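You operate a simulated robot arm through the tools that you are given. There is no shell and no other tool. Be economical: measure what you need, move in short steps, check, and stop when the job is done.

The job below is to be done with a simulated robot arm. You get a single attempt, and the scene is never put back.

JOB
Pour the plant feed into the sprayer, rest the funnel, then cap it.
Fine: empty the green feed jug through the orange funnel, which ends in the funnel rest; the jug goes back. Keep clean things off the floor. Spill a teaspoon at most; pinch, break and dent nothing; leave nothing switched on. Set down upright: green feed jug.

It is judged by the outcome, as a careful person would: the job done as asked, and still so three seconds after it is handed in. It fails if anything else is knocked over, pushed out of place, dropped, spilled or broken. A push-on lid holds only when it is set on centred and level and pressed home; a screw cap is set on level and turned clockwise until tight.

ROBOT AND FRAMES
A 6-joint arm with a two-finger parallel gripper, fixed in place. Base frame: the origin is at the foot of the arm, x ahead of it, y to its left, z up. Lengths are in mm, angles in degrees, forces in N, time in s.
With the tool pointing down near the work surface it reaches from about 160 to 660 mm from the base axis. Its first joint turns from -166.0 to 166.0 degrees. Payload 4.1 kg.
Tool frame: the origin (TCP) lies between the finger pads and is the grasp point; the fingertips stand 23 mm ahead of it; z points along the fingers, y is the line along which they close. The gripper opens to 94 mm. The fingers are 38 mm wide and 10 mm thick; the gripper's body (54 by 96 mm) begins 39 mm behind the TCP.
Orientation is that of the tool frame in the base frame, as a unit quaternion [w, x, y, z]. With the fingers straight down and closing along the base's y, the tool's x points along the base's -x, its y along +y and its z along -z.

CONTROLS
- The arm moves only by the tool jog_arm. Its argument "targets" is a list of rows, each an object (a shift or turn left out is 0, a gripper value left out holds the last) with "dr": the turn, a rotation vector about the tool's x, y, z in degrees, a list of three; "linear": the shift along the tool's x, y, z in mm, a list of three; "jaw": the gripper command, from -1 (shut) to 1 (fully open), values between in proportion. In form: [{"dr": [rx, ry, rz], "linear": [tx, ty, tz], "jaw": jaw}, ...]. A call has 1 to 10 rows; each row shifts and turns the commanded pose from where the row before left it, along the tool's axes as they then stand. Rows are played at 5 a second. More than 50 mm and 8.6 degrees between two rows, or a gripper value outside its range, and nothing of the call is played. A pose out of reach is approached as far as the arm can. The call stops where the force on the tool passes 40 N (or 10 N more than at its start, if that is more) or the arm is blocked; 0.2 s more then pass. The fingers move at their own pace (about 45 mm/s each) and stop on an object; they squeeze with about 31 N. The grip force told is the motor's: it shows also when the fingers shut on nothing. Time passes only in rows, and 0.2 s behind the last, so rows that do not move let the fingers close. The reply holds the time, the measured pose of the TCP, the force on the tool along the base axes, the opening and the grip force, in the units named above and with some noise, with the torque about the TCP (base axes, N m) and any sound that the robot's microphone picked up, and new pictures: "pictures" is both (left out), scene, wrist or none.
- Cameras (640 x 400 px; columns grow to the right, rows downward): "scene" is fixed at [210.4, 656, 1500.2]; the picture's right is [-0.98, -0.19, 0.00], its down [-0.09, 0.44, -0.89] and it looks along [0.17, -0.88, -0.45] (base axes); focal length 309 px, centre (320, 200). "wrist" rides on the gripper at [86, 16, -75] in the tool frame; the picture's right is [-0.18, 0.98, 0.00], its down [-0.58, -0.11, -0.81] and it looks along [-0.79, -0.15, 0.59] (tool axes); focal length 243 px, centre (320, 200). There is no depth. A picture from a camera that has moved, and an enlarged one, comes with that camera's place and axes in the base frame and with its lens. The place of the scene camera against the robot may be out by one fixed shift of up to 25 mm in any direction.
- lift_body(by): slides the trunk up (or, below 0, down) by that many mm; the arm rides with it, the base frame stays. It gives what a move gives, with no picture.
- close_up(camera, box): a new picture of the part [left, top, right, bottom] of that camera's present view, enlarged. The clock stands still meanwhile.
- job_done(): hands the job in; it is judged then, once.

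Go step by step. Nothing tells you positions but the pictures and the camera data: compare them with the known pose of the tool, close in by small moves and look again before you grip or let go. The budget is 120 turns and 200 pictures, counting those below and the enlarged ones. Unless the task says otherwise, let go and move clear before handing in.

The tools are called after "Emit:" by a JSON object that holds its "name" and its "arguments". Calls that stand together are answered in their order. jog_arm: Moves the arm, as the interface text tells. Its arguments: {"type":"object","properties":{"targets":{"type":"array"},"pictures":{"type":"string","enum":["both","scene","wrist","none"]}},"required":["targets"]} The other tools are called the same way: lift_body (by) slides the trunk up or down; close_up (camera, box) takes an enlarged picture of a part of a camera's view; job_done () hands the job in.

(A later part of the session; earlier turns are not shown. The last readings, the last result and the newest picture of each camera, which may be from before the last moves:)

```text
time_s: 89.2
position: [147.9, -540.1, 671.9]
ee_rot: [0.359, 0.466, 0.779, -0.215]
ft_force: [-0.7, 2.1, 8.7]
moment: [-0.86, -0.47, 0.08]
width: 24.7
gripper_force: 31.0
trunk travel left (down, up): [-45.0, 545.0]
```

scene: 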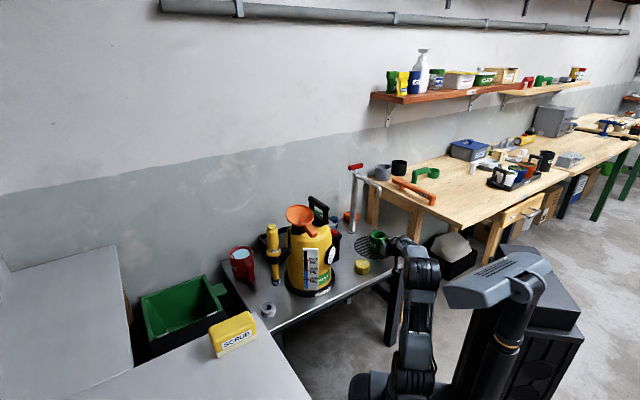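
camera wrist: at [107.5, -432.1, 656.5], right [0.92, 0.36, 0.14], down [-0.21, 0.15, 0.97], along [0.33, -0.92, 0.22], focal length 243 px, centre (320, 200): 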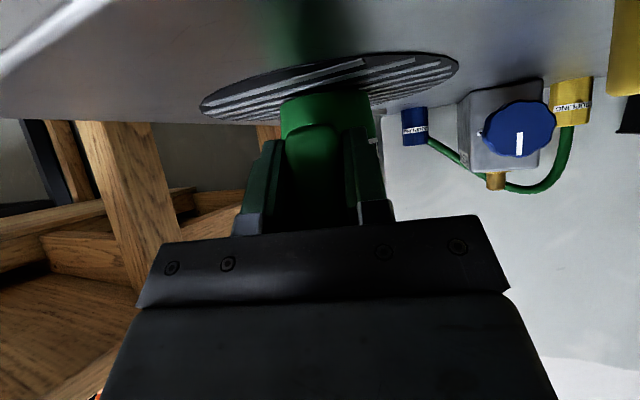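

Seated. I'll release and withdraw along the tool axis.

Emit:
{"name": "jog_arm", "arguments": {"targets": [{"linear": [-0.8, 0, -0.7], "jaw": -0.5}, {"jaw": 0}, {"jaw": 0.5}, {"jaw": 0.5}, {"linear": [0, 0, -20]}, {"linear": [0, 0, -40]}, {"linear": [0, 0, -40]}, {"linear": [-20, 0, -30]}, {}]}}

Emit:
{"name": "close_up", "arguments": {"camera": "scene", "box": [340, 200, 440, 270]}}

```text
time_s: 91.2
position: [105.2, -464.3, 771.1]
ee_rot: [0.359, 0.466, 0.78, -0.214]
ft_force: [-0.2, 0.9, 0.0]
moment: [0.03, 0.0, 0.03]
width: 70.4
gripper_force: 0.0
trunk travel left (down, up): [-45.0, 545.0]
camera wrist: at [66.9, -357.0, 752.0], right [0.92, 0.36, 0.14], down [-0.21, 0.15, 0.97], along [0.33, -0.92, 0.22], focal length 243 px, centre (320, 200)
```

scene: 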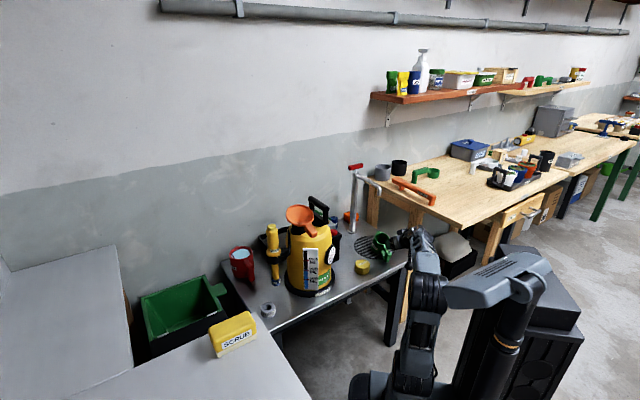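
wrist: 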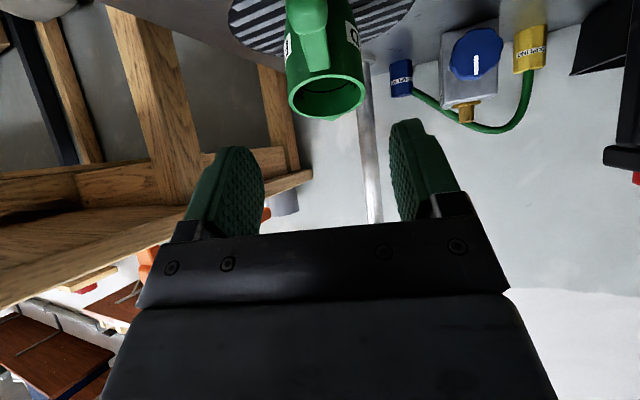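

```text
5.71 times, centred on (390, 235) of scene
camera zoom: at [210.4, 656.0, 1500.2], right [-0.98, -0.19, 0.0], down [-0.09, 0.44, -0.89], along [0.17, -0.88, -0.45], focal length 1766 px, centre (-80, 0)
```

zoom: 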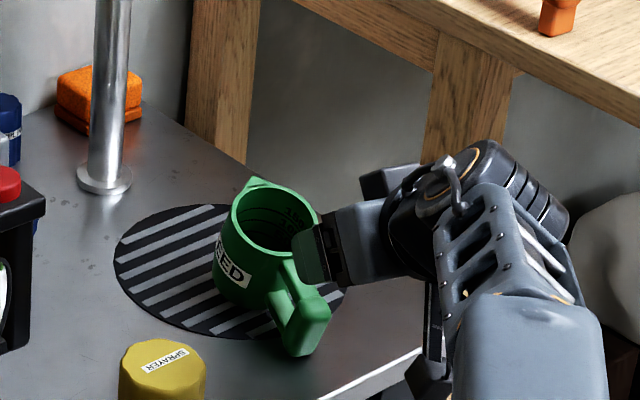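

The jug looks tilted toward its handle. I'll wait a moment and look again.

Emit:
{"name": "jog_arm", "arguments": {"targets": [{}, {}], "pictures": "none"}}

Emit:
{"name": "close_up", "arguments": {"camera": "scene", "box": [340, 200, 440, 270]}}

Emit:
{"name": "close_up", "arguments": {"camera": "wrist", "box": [200, 0, 440, 150]}}

```text
time_s: 91.8
position: [106.3, -465.9, 769.6]
ee_rot: [0.358, 0.467, 0.78, -0.214]
ft_force: [-0.2, 0.2, 0.4]
moment: [-0.02, 0.0, -0.01]
width: 70.5
gripper_force: 0.1
trunk travel left (down, up): [-45.0, 545.0]
```

```text
5.71 times, centred on (390, 235) of scene
camera zoom: at [210.4, 656.0, 1500.2], right [-0.98, -0.19, 0.0], down [-0.09, 0.44, -0.89], along [0.17, -0.88, -0.45], focal length 1766 px, centre (-80, 0)
```

zoom: 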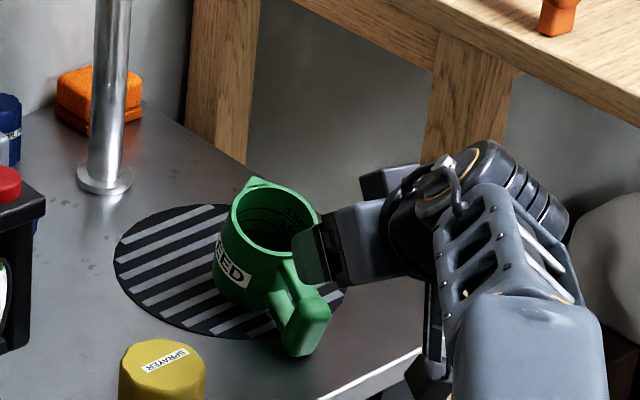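

```text
2.67 times, centred on (320, 75) of wrist
camera zoom: at [67.0, -357.2, 751.8], right [0.92, 0.36, 0.14], down [-0.21, 0.15, 0.97], along [0.33, -0.92, 0.22], focal length 647 px, centre (320, 533)
```

zoom: 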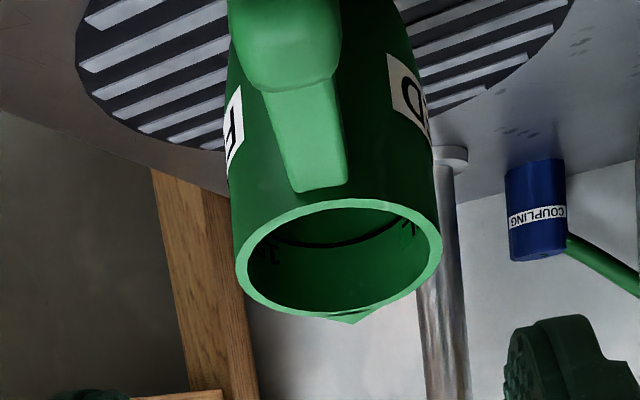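

The empty jug is resting back on its handle, about 23° tilted and stable. I'll regrip the handle, rotate it upright, and set it down again flat.

Emit:
{"name": "jog_arm", "arguments": {"targets": [{"linear": [21, 0, 0]}, {"linear": [21, 0, 0]}, {"linear": [0, 0.5, 30]}, {"linear": [0, 0.5, 30]}, {"linear": [0, 0, 25]}, {}]}}

Emit:
{"name": "close_up", "arguments": {"camera": "scene", "box": [340, 200, 440, 270]}}

```text
time_s: 93.2
position: [124.3, -495.7, 683.9]
ee_rot: [0.359, 0.466, 0.78, -0.213]
ft_force: [-0.5, -0.6, -0.8]
moment: [-0.01, 0.01, 0.0]
width: 70.3
gripper_force: 0.1
trunk travel left (down, up): [-45.0, 545.0]
camera wrist: at [84.9, -388.7, 664.7], right [0.92, 0.36, 0.14], down [-0.21, 0.15, 0.97], along [0.33, -0.92, 0.22], focal length 243 px, centre (320, 200)
```

scene: 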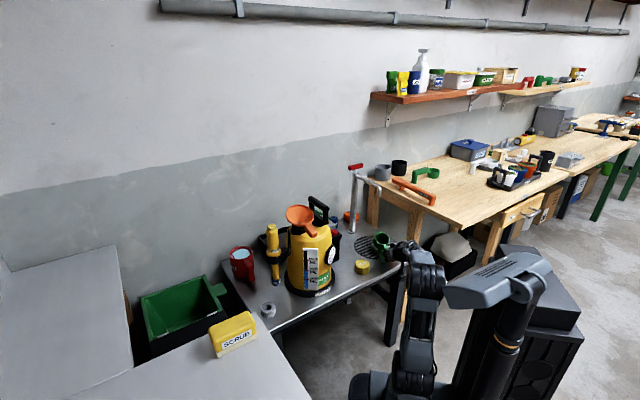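
wrist: 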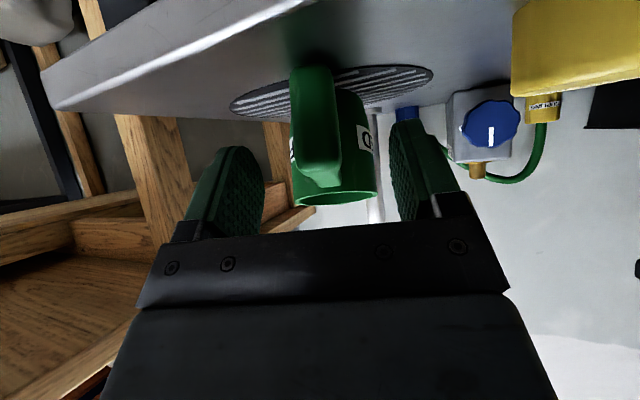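

```text
5.71 times, centred on (390, 235) of scene
camera zoom: at [210.4, 656.0, 1500.2], right [-0.98, -0.19, 0.0], down [-0.09, 0.44, -0.89], along [0.17, -0.88, -0.45], focal length 1766 px, centre (-80, 0)
```

zoom: 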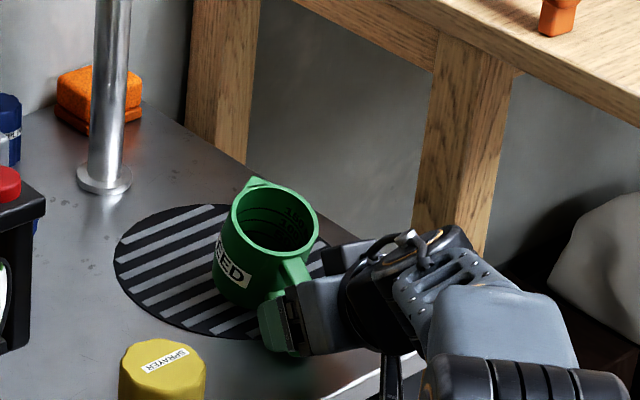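

Aligned. I'll go the last 36 mm and grip.

Emit:
{"name": "jog_arm", "arguments": {"targets": [{"linear": [0, -1, 18]}, {"linear": [0, 0, 18]}, {}, {"jaw": -1}, {"jaw": -1}, {"jaw": -1}, {"jaw": -1}, {"jaw": -1}]}}

Emit:
{"name": "close_up", "arguments": {"camera": "scene", "box": [340, 200, 440, 270]}}

```text
time_s: 95.0
position: [136.3, -520.3, 658.7]
ee_rot: [0.359, 0.466, 0.78, -0.214]
ft_force: [-0.1, -1.4, -0.7]
moment: [-0.04, 0.01, -0.02]
width: 24.6
gripper_force: 31.4
trunk travel left (down, up): [-45.0, 545.0]
camera wrist: at [97.1, -413.1, 641.5], right [0.92, 0.36, 0.14], down [-0.21, 0.15, 0.97], along [0.33, -0.92, 0.22], focal length 243 px, centre (320, 200)
```

scene: 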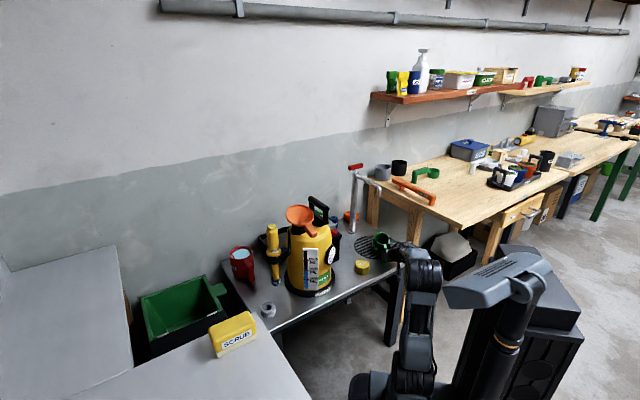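
wrist: 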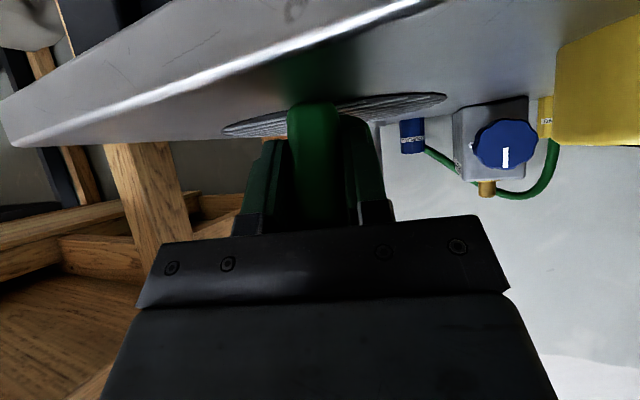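

```text
5.71 times, centred on (390, 235) of scene
camera zoom: at [210.4, 656.0, 1500.2], right [-0.98, -0.19, 0.0], down [-0.09, 0.44, -0.89], along [0.17, -0.88, -0.45], focal length 1766 px, centre (-80, 0)
```

zoom: 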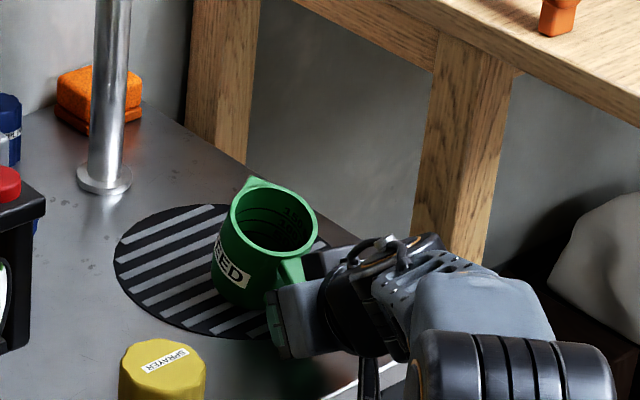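

Gripped. I'll lift 45 mm and rotate about 22° to bring the jug upright, then inspect.

Emit:
{"name": "jog_arm", "arguments": {"targets": [{"linear": [-11.4, 0, -9.8]}, {"linear": [-11.4, 0, -9.8]}, {"linear": [-11.4, 0, -9.8]}, {"dr": [0, 5.5, 0]}, {"dr": [0, 5.5, 0]}, {"dr": [0, 5.5, 0]}, {"dr": [0, 5.5, 0]}, {}]}}

Emit:
{"name": "close_up", "arguments": {"camera": "scene", "box": [340, 200, 440, 270]}}

Emit:
{"name": "close_up", "arguments": {"camera": "wrist", "box": [200, 50, 440, 200]}}

```text
time_s: 96.8
position: [128.5, -519.7, 700.1]
ee_rot: [0.212, 0.496, 0.834, -0.116]
ft_force: [0.3, 0.1, -0.6]
moment: [0.04, -0.01, -0.02]
width: 24.7
gripper_force: 30.4
out of reach, approached as far as the arm can: row 7
trunk travel left (down, up): [-45.0, 545.0]
camera wrist: at [87.9, -414.0, 724.6], right [0.94, 0.33, 0.1], down [-0.05, -0.18, 0.98], along [0.34, -0.93, -0.15], focal length 243 px, centre (320, 200)
```

scene: 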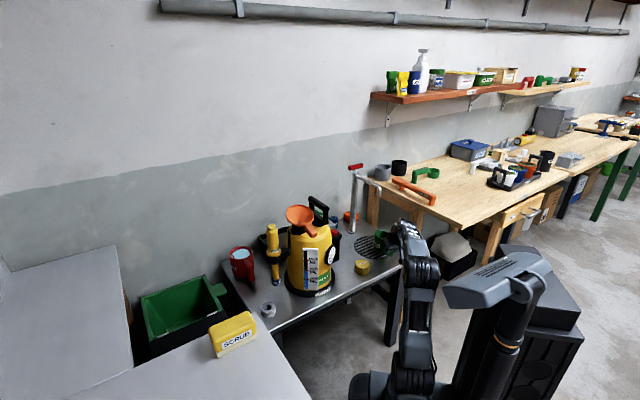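
wrist: 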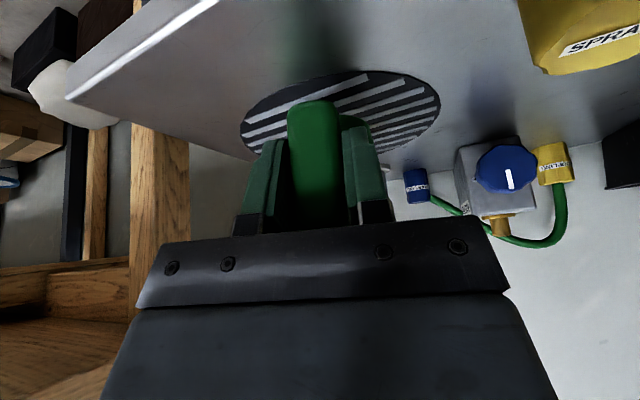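

```text
5.71 times, centred on (390, 235) of scene
camera zoom: at [210.4, 656.0, 1500.2], right [-0.98, -0.19, 0.0], down [-0.09, 0.44, -0.89], along [0.17, -0.88, -0.45], focal length 1766 px, centre (-80, 0)
```

zoom: 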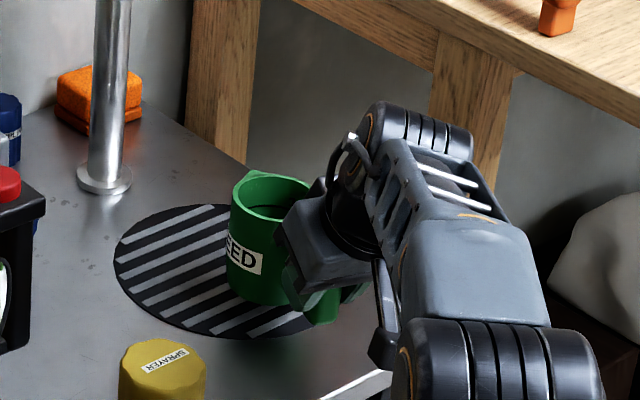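

```text
2.67 times, centred on (320, 125) of wrist
camera zoom: at [87.9, -414.0, 724.6], right [0.94, 0.33, 0.1], down [-0.05, -0.18, 0.98], along [0.34, -0.93, -0.15], focal length 647 px, centre (320, 400)
```

zoom: 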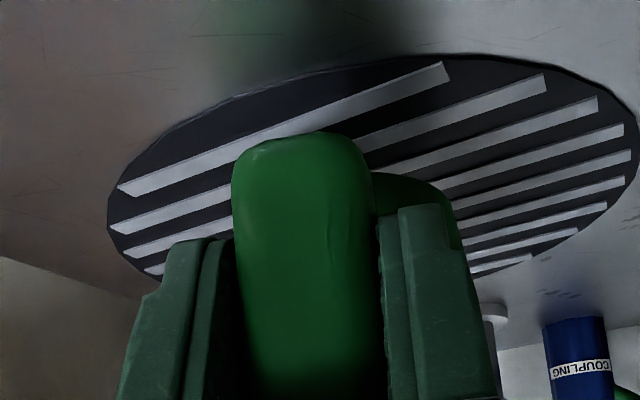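

The jug looks upright, with its bottom about 20 mm above the grate. I'll centre it over the grate and lower to near contact.

Emit:
{"name": "jog_arm", "arguments": {"targets": [{"linear": [-11, 0, 5.9]}, {"linear": [-11, 0, 5.9]}, {"linear": [3.5, 0, 6.6]}, {"linear": [3, 0, 5.7]}, {}]}}

Emit:
{"name": "close_up", "arguments": {"camera": "scene", "box": [350, 210, 410, 255]}}

```text
time_s: 98.0
position: [120.3, -536.5, 679.4]
ee_rot: [0.208, 0.498, 0.833, -0.122]
ft_force: [-0.3, 4.8, 18.8]
moment: [-0.62, -0.36, 0.07]
width: 24.8
gripper_force: 31.4
out of reach, approached as far as the arm can: row 1, 2, 3
trunk travel left (down, up): [-45.0, 545.0]
camera wrist: at [81.1, -430.7, 701.4], right [0.94, 0.32, 0.09], down [-0.04, -0.17, 0.98], along [0.34, -0.93, -0.15], focal length 243 px, centre (320, 200)
```

scene: 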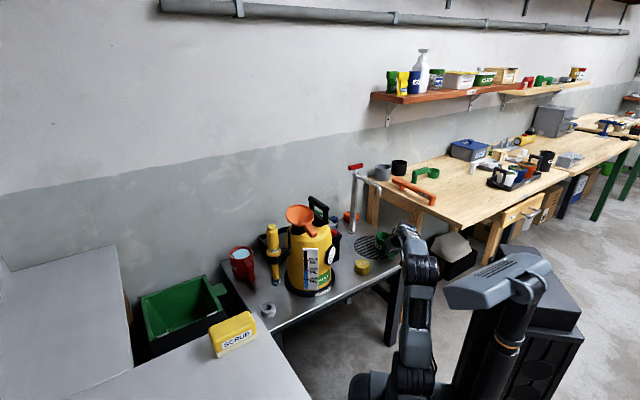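
wrist: 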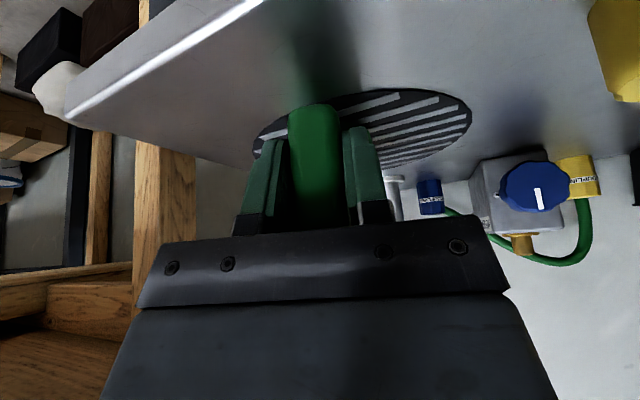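

```text
8.89 times, centred on (380, 232) of scene
camera zoom: at [210.4, 656.0, 1500.2], right [-0.98, -0.19, 0.0], down [-0.09, 0.44, -0.89], along [0.17, -0.88, -0.45], focal length 2746 px, centre (-213, -89)
```

zoom: 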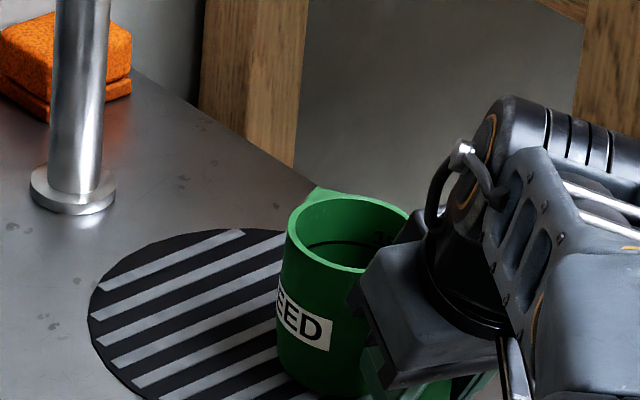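

Contact is at the near edge, so the jug is still slightly handle-low, and it's pressed a bit hard. I'll lift 3 mm, add 2° of pitch, and touch down again gently.

Emit:
{"name": "jog_arm", "arguments": {"targets": [{"linear": [-1.4, 0, -2.7]}, {"linear": [-1, 0, -1.8]}, {"dr": [0, 2, 0]}, {}], "pictures": "none"}}

```text
time_s: 99.0
position: [113.1, -535.0, 677.6]
ee_rot: [0.2, 0.498, 0.837, -0.108]
ft_force: [3.8, 0.3, 15.0]
moment: [-0.75, -0.39, 0.19]
width: 24.5
gripper_force: 30.7
out of reach, approached as far as the arm can: row 3
trunk travel left (down, up): [-45.0, 545.0]
```

The arm is at a posture limit with the trunk so low. I'll raise the trunk 130 mm, jug in hand, so the arm can reach down more normally.

Emit:
{"name": "lift_body", "arguments": {"by": 130}}

Emit:
{"name": "jog_arm", "arguments": {"targets": [{"linear": [1.8, 0, 3.6]}, {"linear": [8, 0, 16]}, {"linear": [9, 0, 18]}, {}], "pictures": "wrist"}}

```text
time_s: 100.5
position: [113.4, -535.5, 805.1]
ee_rot: [0.2, 0.499, 0.836, -0.109]
ft_force: [-0.3, 0.6, -1.2]
moment: [0.02, 0.03, 0.01]
width: 24.6
gripper_force: 31.3
trunk travel left (down, up): [-175.0, 415.0]
```

```text
time_s: 101.5
position: [113.8, -534.7, 762.5]
ee_rot: [0.199, 0.498, 0.837, -0.108]
ft_force: [-0.2, -0.5, 0.0]
moment: [0.01, 0.0, -0.01]
width: 24.6
gripper_force: 30.6
trunk travel left (down, up): [-175.0, 415.0]
camera wrist: at [74.1, -429.5, 790.4], right [0.94, 0.33, 0.1], down [-0.03, -0.21, 0.98], along [0.34, -0.92, -0.18], focal length 243 px, centre (320, 200)
```

wrist: 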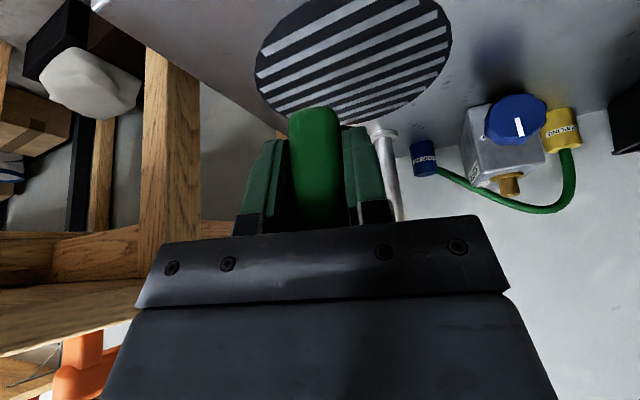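

Free again. I'll shift over the grate centre and check the jug's attitude in the scene view.

Emit:
{"name": "jog_arm", "arguments": {"targets": [{"linear": [-10.3, 10.5, 5.1]}, {"linear": [-10.3, 10.5, 5.1]}, {"linear": [13.3, 0, 26.9]}, {"linear": [9, 0, 18]}, {}]}}

Emit:
{"name": "close_up", "arguments": {"camera": "scene", "box": [350, 210, 410, 255]}}

Emit:
{"name": "close_up", "arguments": {"camera": "wrist", "box": [200, 0, 440, 150]}}

```text
time_s: 102.7
position: [143.9, -545.1, 712.8]
ee_rot: [0.199, 0.498, 0.837, -0.108]
ft_force: [0.3, 0.2, -0.8]
moment: [0.05, 0.01, -0.01]
width: 24.6
gripper_force: 31.0
trunk travel left (down, up): [-175.0, 415.0]
camera wrist: at [104.2, -439.5, 740.7], right [0.94, 0.33, 0.1], down [-0.03, -0.21, 0.98], along [0.34, -0.92, -0.18], focal length 243 px, centre (320, 200)
```

scene: 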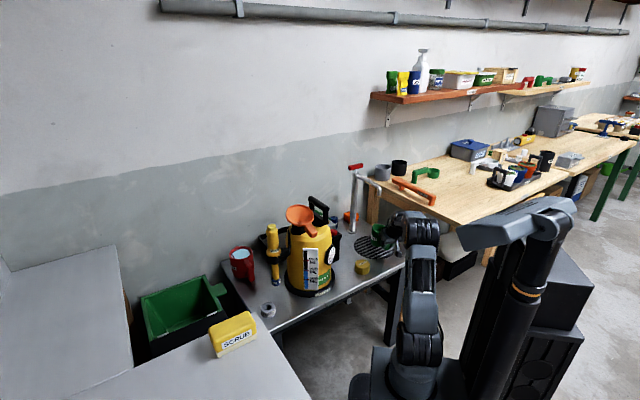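
wrist: 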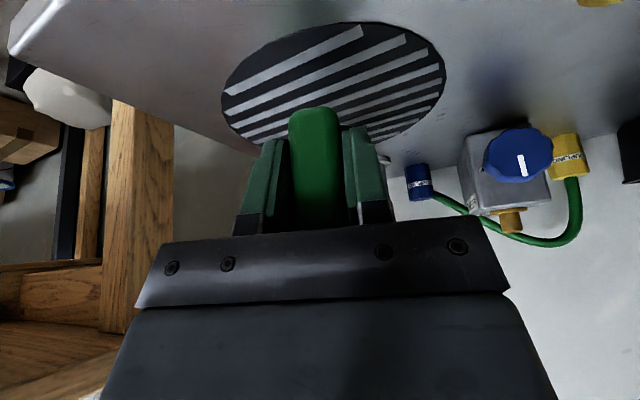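

```text
8.89 times, centred on (380, 232) of scene
camera zoom: at [210.4, 656.0, 1500.2], right [-0.98, -0.19, 0.0], down [-0.09, 0.44, -0.89], along [0.17, -0.88, -0.45], focal length 2746 px, centre (-213, -89)
```

zoom: 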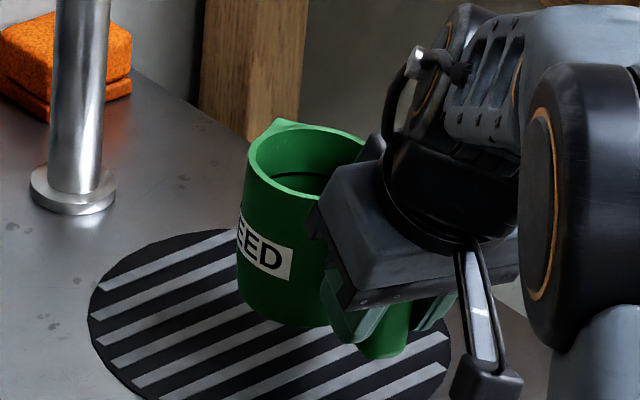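

```text
2.67 times, centred on (320, 75) of wrist
camera zoom: at [104.2, -439.5, 740.7], right [0.94, 0.33, 0.1], down [-0.03, -0.21, 0.98], along [0.34, -0.92, -0.18], focal length 647 px, centre (320, 533)
```

zoom: 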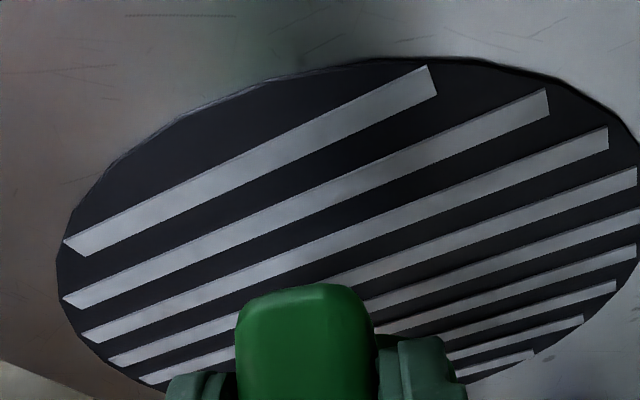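

The jug is still handle-low by about 7–8°. I'll pitch it 7° more and recheck.

Emit:
{"name": "jog_arm", "arguments": {"targets": [{"dr": [0, 3.5, 0]}, {"dr": [0, 3.5, 0]}, {}], "pictures": "none"}}

Emit:
{"name": "close_up", "arguments": {"camera": "scene", "box": [350, 210, 410, 255]}}

```text
time_s: 103.5
position: [131.0, -537.4, 701.3]
ee_rot: [0.166, 0.501, 0.847, -0.07]
ft_force: [-0.3, 0.3, -0.4]
moment: [0.05, 0.02, -0.01]
width: 24.8
gripper_force: 30.6
out of reach, approached as far as the arm can: row 1, 2
trunk travel left (down, up): [-175.0, 415.0]
```

```text
8.89 times, centred on (380, 232) of scene
camera zoom: at [210.4, 656.0, 1500.2], right [-0.98, -0.19, 0.0], down [-0.09, 0.44, -0.89], along [0.17, -0.88, -0.45], focal length 2746 px, centre (-213, -89)
```

zoom: 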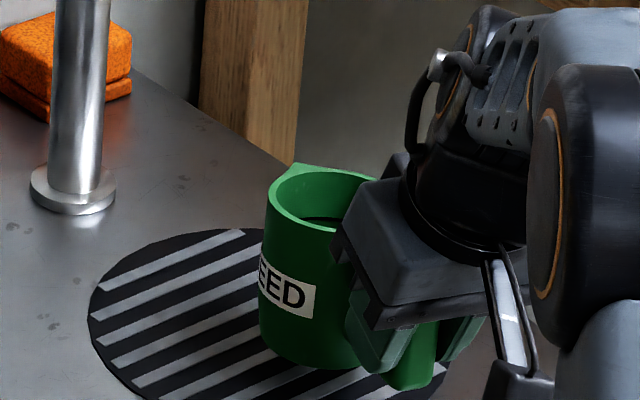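

At a limit again for that steeper pitch. I'll raise the trunk another 150 mm and fix the small roll.

Emit:
{"name": "lift_body", "arguments": {"by": 150}}

Emit:
{"name": "jog_arm", "arguments": {"targets": [{"dr": [2.5, 0, -0.95], "linear": [3, 0, 9]}, {"linear": [7, 0, 18.7]}, {"linear": [7, 0, 18.7]}, {"linear": [7, 0, 18.7]}, {"linear": [7, 0, 18.7]}, {"linear": [7, 0, 18.7]}, {}]}}

Emit:
{"name": "close_up", "arguments": {"camera": "scene", "box": [350, 200, 416, 250]}}

```text
time_s: 105.3
position: [130.7, -537.0, 851.3]
ee_rot: [0.166, 0.5, 0.847, -0.07]
ft_force: [-0.3, 0.2, -0.5]
moment: [0.04, 0.04, 0.01]
width: 24.8
gripper_force: 31.3
trunk travel left (down, up): [-325.0, 265.0]
```

```text
time_s: 106.9
position: [124.2, -535.1, 736.7]
ee_rot: [0.155, 0.496, 0.85, -0.09]
ft_force: [0.2, 0.1, -1.0]
moment: [0.01, 0.01, 0.03]
width: 24.5
gripper_force: 31.0
out of reach, approached as far as the arm can: row 1
trunk travel left (down, up): [-325.0, 265.0]
camera wrist: at [85.3, -432.6, 774.4], right [0.94, 0.33, 0.07], down [0.03, -0.28, 0.96], along [0.34, -0.9, -0.27], focal length 243 px, centre (320, 200)
```

scene: 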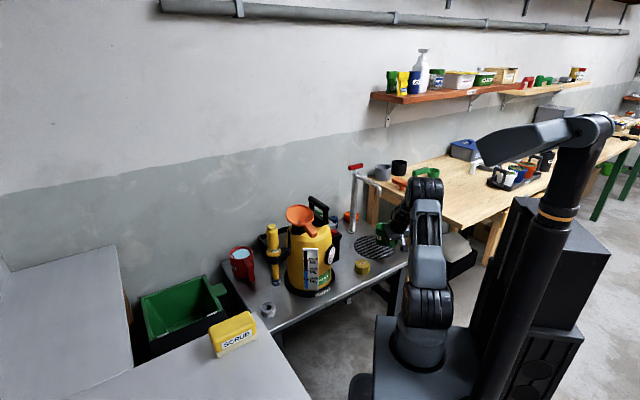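
wrist: 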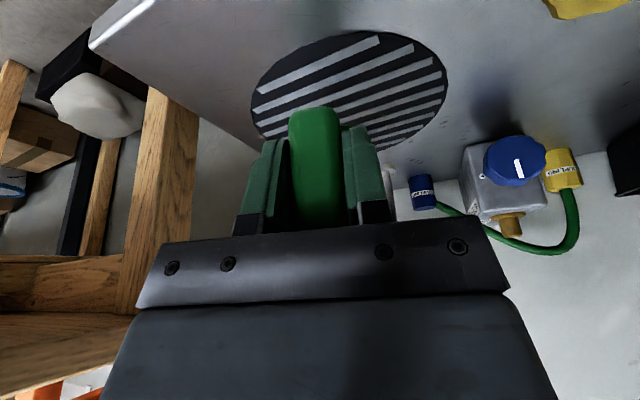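

```text
8.00 times, centred on (383, 225) of scene
camera zoom: at [210.4, 656.0, 1500.2], right [-0.98, -0.19, 0.0], down [-0.09, 0.44, -0.89], along [0.17, -0.88, -0.45], focal length 2472 px, centre (-184, 0)
```

zoom: 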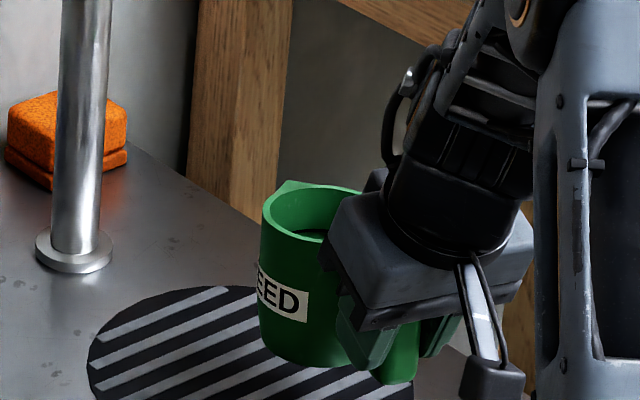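

The jug now looks truly upright. I'll centre it over the grate and lower to just above contact.

Emit:
{"name": "jog_arm", "arguments": {"targets": [{"linear": [-7.2, 6.5, 2.7]}, {"linear": [-7.2, 6.5, 2.7]}, {"linear": [7, 0, 18.7]}, {"linear": [7, 0, 18.7]}, {"linear": [2, 0, 5.6]}, {}], "pictures": "none"}}

Emit:
{"name": "jog_arm", "arguments": {"targets": [{"linear": [0.7, 0, 1.9]}, {"linear": [0.5, 0, 1.4]}, {}], "pictures": "none"}}

```text
time_s: 108.3
position: [143.9, -542.2, 691.2]
ee_rot: [0.155, 0.497, 0.849, -0.091]
ft_force: [1.4, 0.5, -0.3]
moment: [0.05, 0.04, 0.01]
width: 24.6
gripper_force: 30.8
trunk travel left (down, up): [-325.0, 265.0]
```

```text
time_s: 109.1
position: [143.8, -540.7, 688.1]
ee_rot: [0.155, 0.497, 0.849, -0.091]
ft_force: [0.2, 0.1, -0.7]
moment: [0.0, 0.05, 0.02]
width: 24.5
gripper_force: 30.5
trunk travel left (down, up): [-325.0, 265.0]
```

Emit:
{"name": "jog_arm", "arguments": {"targets": [{"linear": [0.7, 0, 1.9]}, {"linear": [0.7, 0, 1.9]}, {}], "pictures": "none"}}

Emit:
{"name": "close_up", "arguments": {"camera": "scene", "box": [350, 200, 416, 250]}}

```text
time_s: 109.9
position: [143.0, -542.0, 684.1]
ee_rot: [0.156, 0.497, 0.849, -0.091]
ft_force: [-0.9, 1.8, 6.4]
moment: [-0.59, -0.33, 0.01]
width: 24.8
gripper_force: 31.7
trunk travel left (down, up): [-325.0, 265.0]
```

```text
8.00 times, centred on (383, 225) of scene
camera zoom: at [210.4, 656.0, 1500.2], right [-0.98, -0.19, 0.0], down [-0.09, 0.44, -0.89], along [0.17, -0.88, -0.45], focal length 2472 px, centre (-184, 0)
```

zoom: 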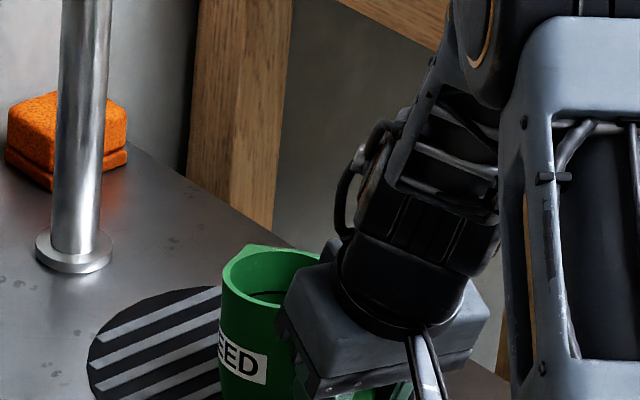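

The far bottom edge touched first, so the jug is about 2° spout-low. I'll pitch back 2° and settle down.

Emit:
{"name": "jog_arm", "arguments": {"targets": [{"linear": [-0.5, 0, -1.4]}, {"dr": [0, -2, 0]}, {"linear": [0.6, 0, 1.9]}, {}], "pictures": "none"}}

Emit:
{"name": "jog_arm", "arguments": {"targets": [{"linear": [0.6, 0, 1.9]}, {}], "pictures": "none"}}

```text
time_s: 110.9
position: [144.0, -541.2, 683.9]
ee_rot: [0.169, 0.496, 0.846, -0.099]
ft_force: [-0.8, -0.6, -0.1]
moment: [0.03, 0.04, 0.04]
width: 24.3
gripper_force: 31.0
trunk travel left (down, up): [-325.0, 265.0]
```

```text
time_s: 111.5
position: [143.3, -542.0, 681.5]
ee_rot: [0.17, 0.495, 0.846, -0.099]
ft_force: [-0.5, -0.4, -0.9]
moment: [0.02, -0.01, 0.04]
width: 24.8
gripper_force: 30.6
trunk travel left (down, up): [-325.0, 265.0]
```

Emit:
{"name": "jog_arm", "arguments": {"targets": [{"linear": [0.4, 0, 1]}, {}], "pictures": "none"}}

Emit:
{"name": "jog_arm", "arguments": {"targets": [{"linear": [0.4, 0, 1]}, {}], "pictures": "none"}}

```text
time_s: 112.1
position: [142.7, -542.0, 681.0]
ee_rot: [0.17, 0.495, 0.846, -0.1]
ft_force: [-0.1, 0.7, 4.0]
moment: [-0.42, -0.2, -0.02]
width: 24.7
gripper_force: 31.0
trunk travel left (down, up): [-325.0, 265.0]
```

```text
time_s: 112.7
position: [143.7, -542.9, 681.3]
ee_rot: [0.171, 0.496, 0.846, -0.1]
ft_force: [-1.6, 0.7, 8.8]
moment: [-0.87, -0.46, -0.06]
width: 24.7
gripper_force: 30.7
trunk travel left (down, up): [-325.0, 265.0]
```

Still the far edge. Another 2° back and settle again.

Emit:
{"name": "jog_arm", "arguments": {"targets": [{"linear": [-0.5, 0, -1.3]}, {"dr": [0, -2, 0]}, {"linear": [1, 0, 2.6]}, {"linear": [0.4, 0, 1]}, {}], "pictures": "none"}}

Emit:
{"name": "jog_arm", "arguments": {"targets": [{"linear": [0.4, 0, 1]}, {}], "pictures": "none"}}

```text
time_s: 113.9
position: [144.9, -541.6, 678.0]
ee_rot: [0.184, 0.493, 0.843, -0.108]
ft_force: [0.6, 2.7, 6.0]
moment: [-0.15, -0.12, 0.06]
width: 24.6
gripper_force: 30.9
trunk travel left (down, up): [-325.0, 265.0]
```

```text
time_s: 114.5
position: [144.9, -541.4, 677.9]
ee_rot: [0.185, 0.493, 0.843, -0.109]
ft_force: [-0.9, 3.6, 14.6]
moment: [-0.42, -0.32, 0.06]
width: 24.6
gripper_force: 31.4
trunk travel left (down, up): [-325.0, 265.0]
```

Now the near edge touches, so level is about 1° between. I'll make that trim, settle lightly, and open the fingers slowly.

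Emit:
{"name": "jog_arm", "arguments": {"targets": [{"linear": [-0.6, 0, -1.4]}, {"dr": [0, 0.9, 0]}, {"linear": [0.3, 0, 0.8]}, {}], "pictures": "none"}}

```text
time_s: 115.5
position: [143.9, -542.4, 678.4]
ee_rot: [0.18, 0.494, 0.844, -0.104]
ft_force: [1.0, -0.4, 15.1]
moment: [-0.64, -0.46, 0.07]
width: 24.6
gripper_force: 31.3
trunk travel left (down, up): [-325.0, 265.0]
```

The load is now within the base, so it's flat. I'll ease off slightly and release.

Emit:
{"name": "jog_arm", "arguments": {"targets": [{"linear": [-0.3, 0, -0.7]}, {}, {"jaw": -0.4}, {"jaw": -0.3}, {"jaw": -0.1}, {"jaw": 0.2}, {}, {}], "pictures": "wrist"}}

Emit:
{"name": "close_up", "arguments": {"camera": "scene", "box": [350, 200, 416, 250]}}

```text
time_s: 117.3
position: [144.4, -543.2, 677.8]
ee_rot: [0.177, 0.494, 0.845, -0.103]
ft_force: [-0.3, 0.1, -0.6]
moment: [-0.01, -0.01, 0.0]
width: 56.7
gripper_force: 0.1
trunk travel left (down, up): [-325.0, 265.0]
camera wrist: at [103.9, -438.6, 709.4], right [0.94, 0.33, 0.07], down [0.01, -0.23, 0.97], along [0.34, -0.91, -0.22], focal length 243 px, centre (320, 200)
```

wrist: 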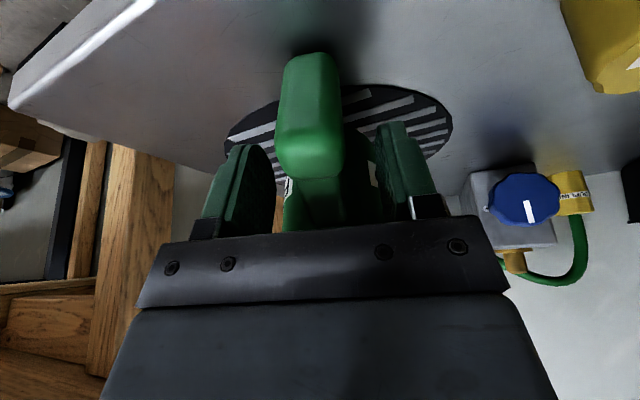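

```text
8.00 times, centred on (383, 225) of scene
camera zoom: at [210.4, 656.0, 1500.2], right [-0.98, -0.19, 0.0], down [-0.09, 0.44, -0.89], along [0.17, -0.88, -0.45], focal length 2472 px, centre (-184, 0)
```

zoom: 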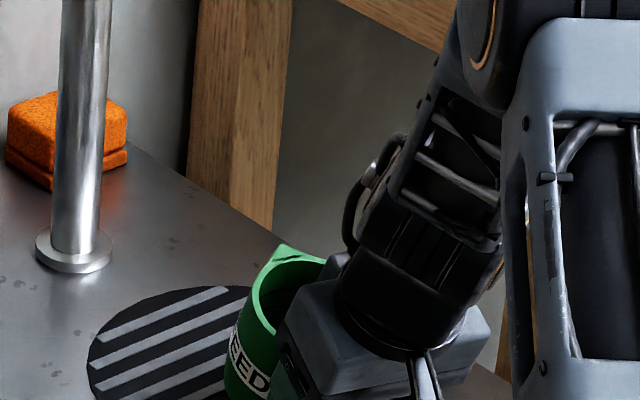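

It tipped again on release: the empty jug is barely balanced, and my small downward preload on the handle pulled it over. I've now calibrated the tipped angle at 25°, so I'll regrip, rotate exactly 25°, and release with zero preload.

Emit:
{"name": "jog_arm", "arguments": {"targets": [{"linear": [9, 0, 0]}, {"linear": [9, 0, 3]}, {"linear": [9, 0, 6]}, {}], "pictures": "wrist"}}

Emit:
{"name": "close_up", "arguments": {"camera": "scene", "box": [350, 210, 416, 260]}}

```text
time_s: 118.3
position: [133.9, -524.2, 658.5]
ee_rot: [0.177, 0.495, 0.844, -0.104]
ft_force: [-0.1, 0.0, 0.1]
moment: [0.04, -0.03, 0.02]
width: 56.4
gripper_force: 0.0
trunk travel left (down, up): [-325.0, 265.0]
camera wrist: at [93.6, -420.0, 690.0], right [0.94, 0.33, 0.07], down [0.01, -0.23, 0.97], along [0.34, -0.91, -0.22], focal length 243 px, centre (320, 200)
```

wrist: 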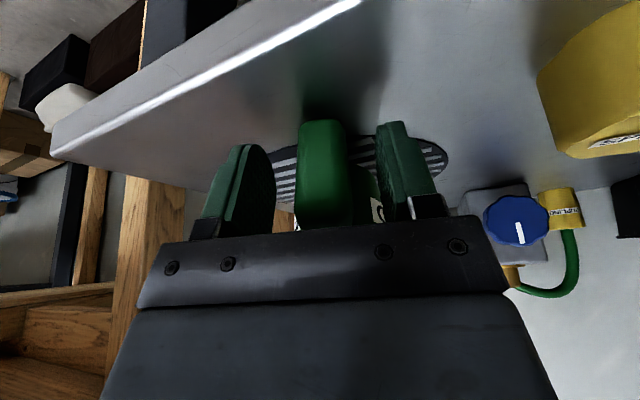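

```text
8.00 times, centred on (383, 235) of scene
camera zoom: at [210.4, 656.0, 1500.2], right [-0.98, -0.19, 0.0], down [-0.09, 0.44, -0.89], along [0.17, -0.88, -0.45], focal length 2472 px, centre (-184, -80)
```

zoom: 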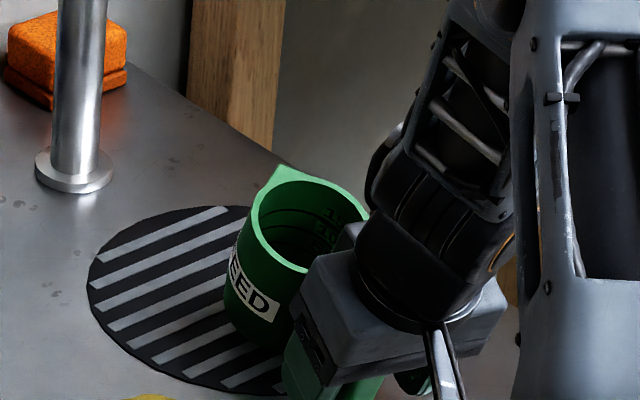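

The handle is centred, so I'll close and lift with the trunk.

Emit:
{"name": "jog_arm", "arguments": {"targets": [{"jaw": -1}, {"jaw": -1}, {"jaw": -1}, {"jaw": -1}], "pictures": "none"}}

Emit:
{"name": "lift_body", "arguments": {"by": 130}}

Emit:
{"name": "jog_arm", "arguments": {"targets": [{"dr": [0, 5, 0]}, {"dr": [0, 5, 0]}, {"dr": [0, 5, 0]}, {"dr": [0, 5, 0]}, {"dr": [0, 5, 0]}, {}]}}

Emit:
{"name": "close_up", "arguments": {"camera": "scene", "box": [340, 180, 420, 240]}}

```text
time_s: 119.3
position: [132.1, -524.1, 656.5]
ee_rot: [0.177, 0.494, 0.845, -0.104]
ft_force: [-0.6, 0.9, -0.6]
moment: [0.0, 0.03, 0.02]
width: 24.6
gripper_force: 30.7
trunk travel left (down, up): [-325.0, 265.0]
```

```text
time_s: 120.9
position: [133.5, -523.0, 788.1]
ee_rot: [0.178, 0.494, 0.845, -0.104]
ft_force: [-0.5, -0.4, -0.7]
moment: [0.05, 0.03, 0.04]
width: 24.5
gripper_force: 31.2
trunk travel left (down, up): [-455.0, 135.0]
```

```text
time_s: 122.3
position: [123.0, -506.9, 776.0]
ee_rot: [0.096, 0.5, 0.86, -0.029]
ft_force: [-0.6, -0.2, -0.1]
moment: [0.07, 0.04, 0.0]
width: 24.6
gripper_force: 31.4
out of reach, approached as far as the arm can: row 2, 3, 4, 5
trunk travel left (down, up): [-455.0, 135.0]
camera wrist: at [84.2, -412.9, 830.8], right [0.94, 0.33, 0.08], down [0.07, -0.43, 0.9], along [0.33, -0.84, -0.43], focal length 243 px, centre (320, 200)
```

scene: 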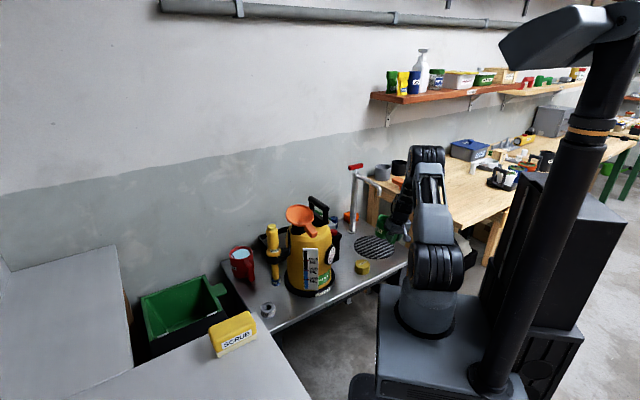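
wrist: 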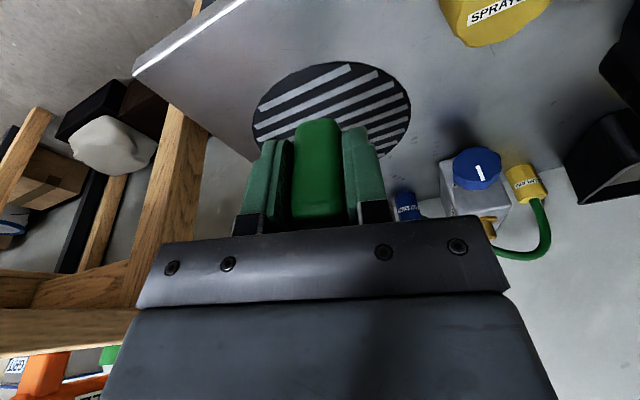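

```text
6.67 times, centred on (380, 210) of scene
camera zoom: at [210.4, 656.0, 1500.2], right [-0.98, -0.19, 0.0], down [-0.09, 0.44, -0.89], along [0.17, -0.88, -0.45], focal length 2060 px, centre (-80, 133)
```

zoom: 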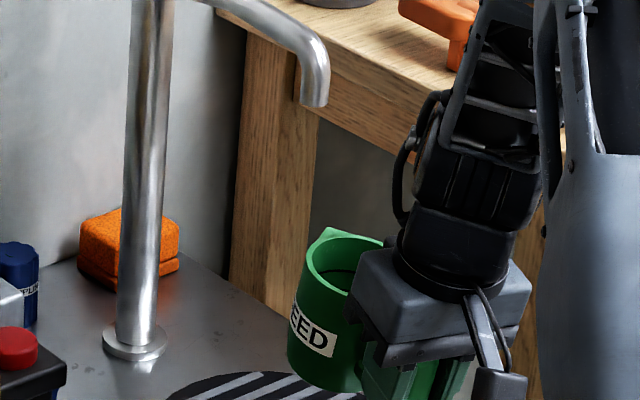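

The sixth joint is near its limit in this wrist configuration. Yawing the jug left about 25° should free the last bit of pitch.

Emit:
{"name": "jog_arm", "arguments": {"targets": [{"dr": [-1.2, 0.3, -6]}, {"dr": [-1.2, 0.3, -6]}, {"dr": [-1.2, 0.3, -6]}, {"dr": [-1.2, 0.3, -6]}, {}], "pictures": "none"}}

```text
time_s: 123.5
position: [122.3, -506.0, 774.8]
ee_rot: [0.101, 0.306, 0.947, -0.008]
ft_force: [0.6, -0.1, -0.5]
moment: [0.02, 0.03, 0.01]
width: 24.6
gripper_force: 31.3
trunk travel left (down, up): [-455.0, 135.0]
```

Freed. Now I'll finish the pitch and level the roll.

Emit:
{"name": "jog_arm", "arguments": {"targets": [{"dr": [0.9, 4.2, 0]}, {"dr": [0.9, 4.2, 0]}, {"dr": [0.9, 4.1, 0]}, {}], "pictures": "none"}}

Emit:
{"name": "close_up", "arguments": {"camera": "scene", "box": [340, 180, 420, 240]}}

Emit:
{"name": "close_up", "arguments": {"camera": "wrist", "box": [160, 0, 480, 200]}}

```text
time_s: 124.5
position: [122.1, -506.9, 775.1]
ee_rot: [0.086, 0.305, 0.948, -0.006]
ft_force: [-0.8, -0.1, -0.9]
moment: [-0.01, 0.02, 0.03]
width: 24.6
gripper_force: 31.1
out of reach, approached as far as the arm can: row 2, 3
trunk travel left (down, up): [-455.0, 135.0]
```

```text
6.67 times, centred on (380, 210) of scene
camera zoom: at [210.4, 656.0, 1500.2], right [-0.98, -0.19, 0.0], down [-0.09, 0.44, -0.89], along [0.17, -0.88, -0.45], focal length 2060 px, centre (-80, 133)
```

zoom: 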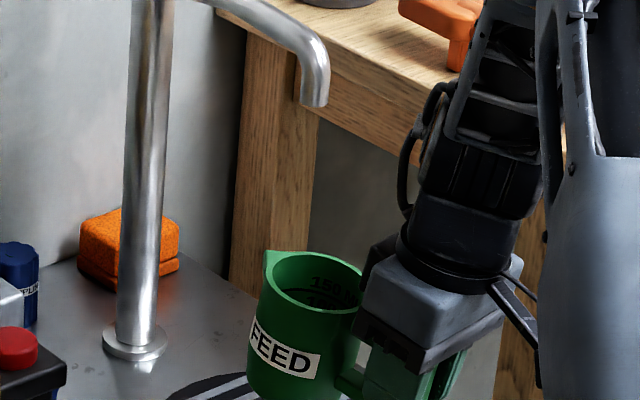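

```text
2.00 times, centred on (320, 100) of wrist
camera zoom: at [50.7, -437.4, 833.5], right [0.72, 0.69, 0.07], down [0.27, -0.37, 0.89], along [0.64, -0.62, -0.46], focal length 485 px, centre (320, 400)
```

zoom: 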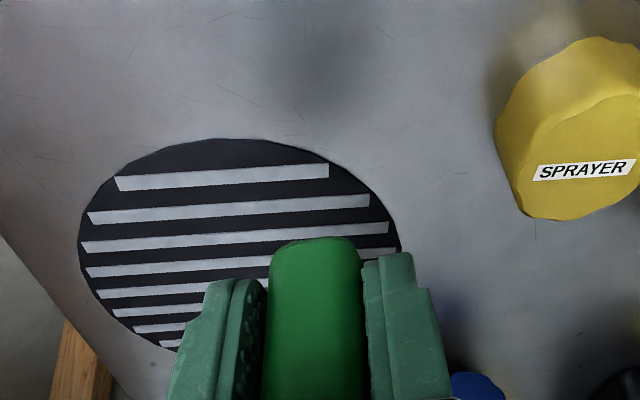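

A second limit blocks fully vertical here. I'll go back to the method that worked: set it back on its handle, regrip at shallow pitch, and release flat with no preload.

Emit:
{"name": "jog_arm", "arguments": {"targets": [{"dr": [0, -4.7, 0]}, {"dr": [0, -4.7, 0]}, {"dr": [0, -4.7, 0]}, {}], "pictures": "none"}}

Emit:
{"name": "lift_body", "arguments": {"by": -100}}

Emit:
{"name": "jog_arm", "arguments": {"targets": [{}]}}

Emit:
{"name": "close_up", "arguments": {"camera": "scene", "box": [340, 200, 420, 260]}}

```text
time_s: 125.5
position: [122.4, -506.7, 775.3]
ee_rot: [0.202, 0.304, 0.93, -0.044]
ft_force: [-0.1, 0.2, -0.9]
moment: [0.01, 0.01, 0.03]
width: 24.7
gripper_force: 30.6
trunk travel left (down, up): [-455.0, 135.0]
```

```text
time_s: 126.8
position: [122.7, -506.7, 675.5]
ee_rot: [0.202, 0.303, 0.93, -0.043]
ft_force: [-0.6, 0.1, -1.1]
moment: [-0.01, 0.04, 0.0]
width: 24.3
gripper_force: 31.3
trunk travel left (down, up): [-355.0, 235.0]
```

```text
time_s: 127.2
position: [123.3, -507.0, 676.0]
ee_rot: [0.202, 0.304, 0.93, -0.044]
ft_force: [-0.6, 0.4, -0.5]
moment: [0.05, 0.01, 0.0]
width: 24.5
gripper_force: 31.5
trunk travel left (down, up): [-355.0, 235.0]
camera wrist: at [42.0, -430.3, 708.1], right [0.71, 0.7, 0.12], down [0.08, -0.24, 0.97], along [0.7, -0.67, -0.23], focal length 243 px, centre (320, 200)
```

scene: 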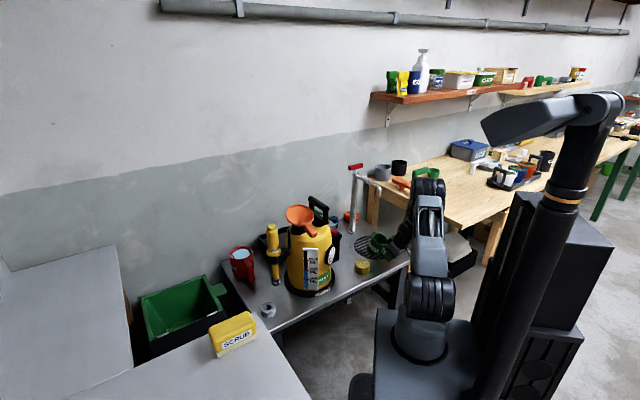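
wrist: 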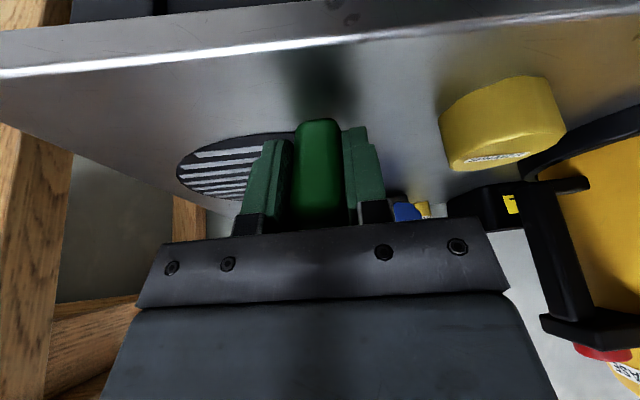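

```text
6.67 times, centred on (380, 230) of scene
camera zoom: at [210.4, 656.0, 1500.2], right [-0.98, -0.19, 0.0], down [-0.09, 0.44, -0.89], along [0.17, -0.88, -0.45], focal length 2060 px, centre (-80, 0)
```

zoom: 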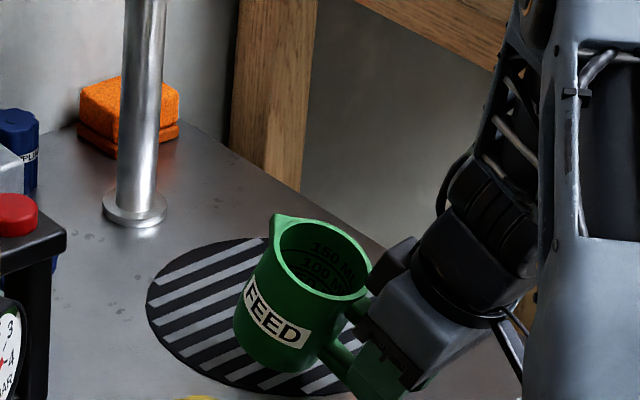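

Lowering it gently onto its handle and base edge.

Emit:
{"name": "jog_arm", "arguments": {"targets": [{"dr": [2.1, 0, -0.97]}, {"linear": [2.8, 0, 6.4]}, {"linear": [2.4, 0, 5.5]}, {"linear": [1, 0, 2.3]}, {}], "pictures": "none"}}

Emit:
{"name": "jog_arm", "arguments": {"targets": [{"linear": [0.6, 0, 1.4]}, {"linear": [0.6, 0, 1.4]}, {}], "pictures": "none"}}

```text
time_s: 128.4
position: [122.3, -507.8, 659.2]
ee_rot: [0.196, 0.299, 0.932, -0.062]
ft_force: [-1.2, 0.0, -1.0]
moment: [0.0, 0.03, -0.01]
width: 24.2
gripper_force: 31.3
trunk travel left (down, up): [-355.0, 235.0]
```

```text
time_s: 129.2
position: [121.8, -507.3, 656.9]
ee_rot: [0.197, 0.299, 0.932, -0.063]
ft_force: [-0.7, 1.0, 9.8]
moment: [0.09, -0.01, 0.0]
width: 24.8
gripper_force: 31.2
trunk travel left (down, up): [-355.0, 235.0]
```

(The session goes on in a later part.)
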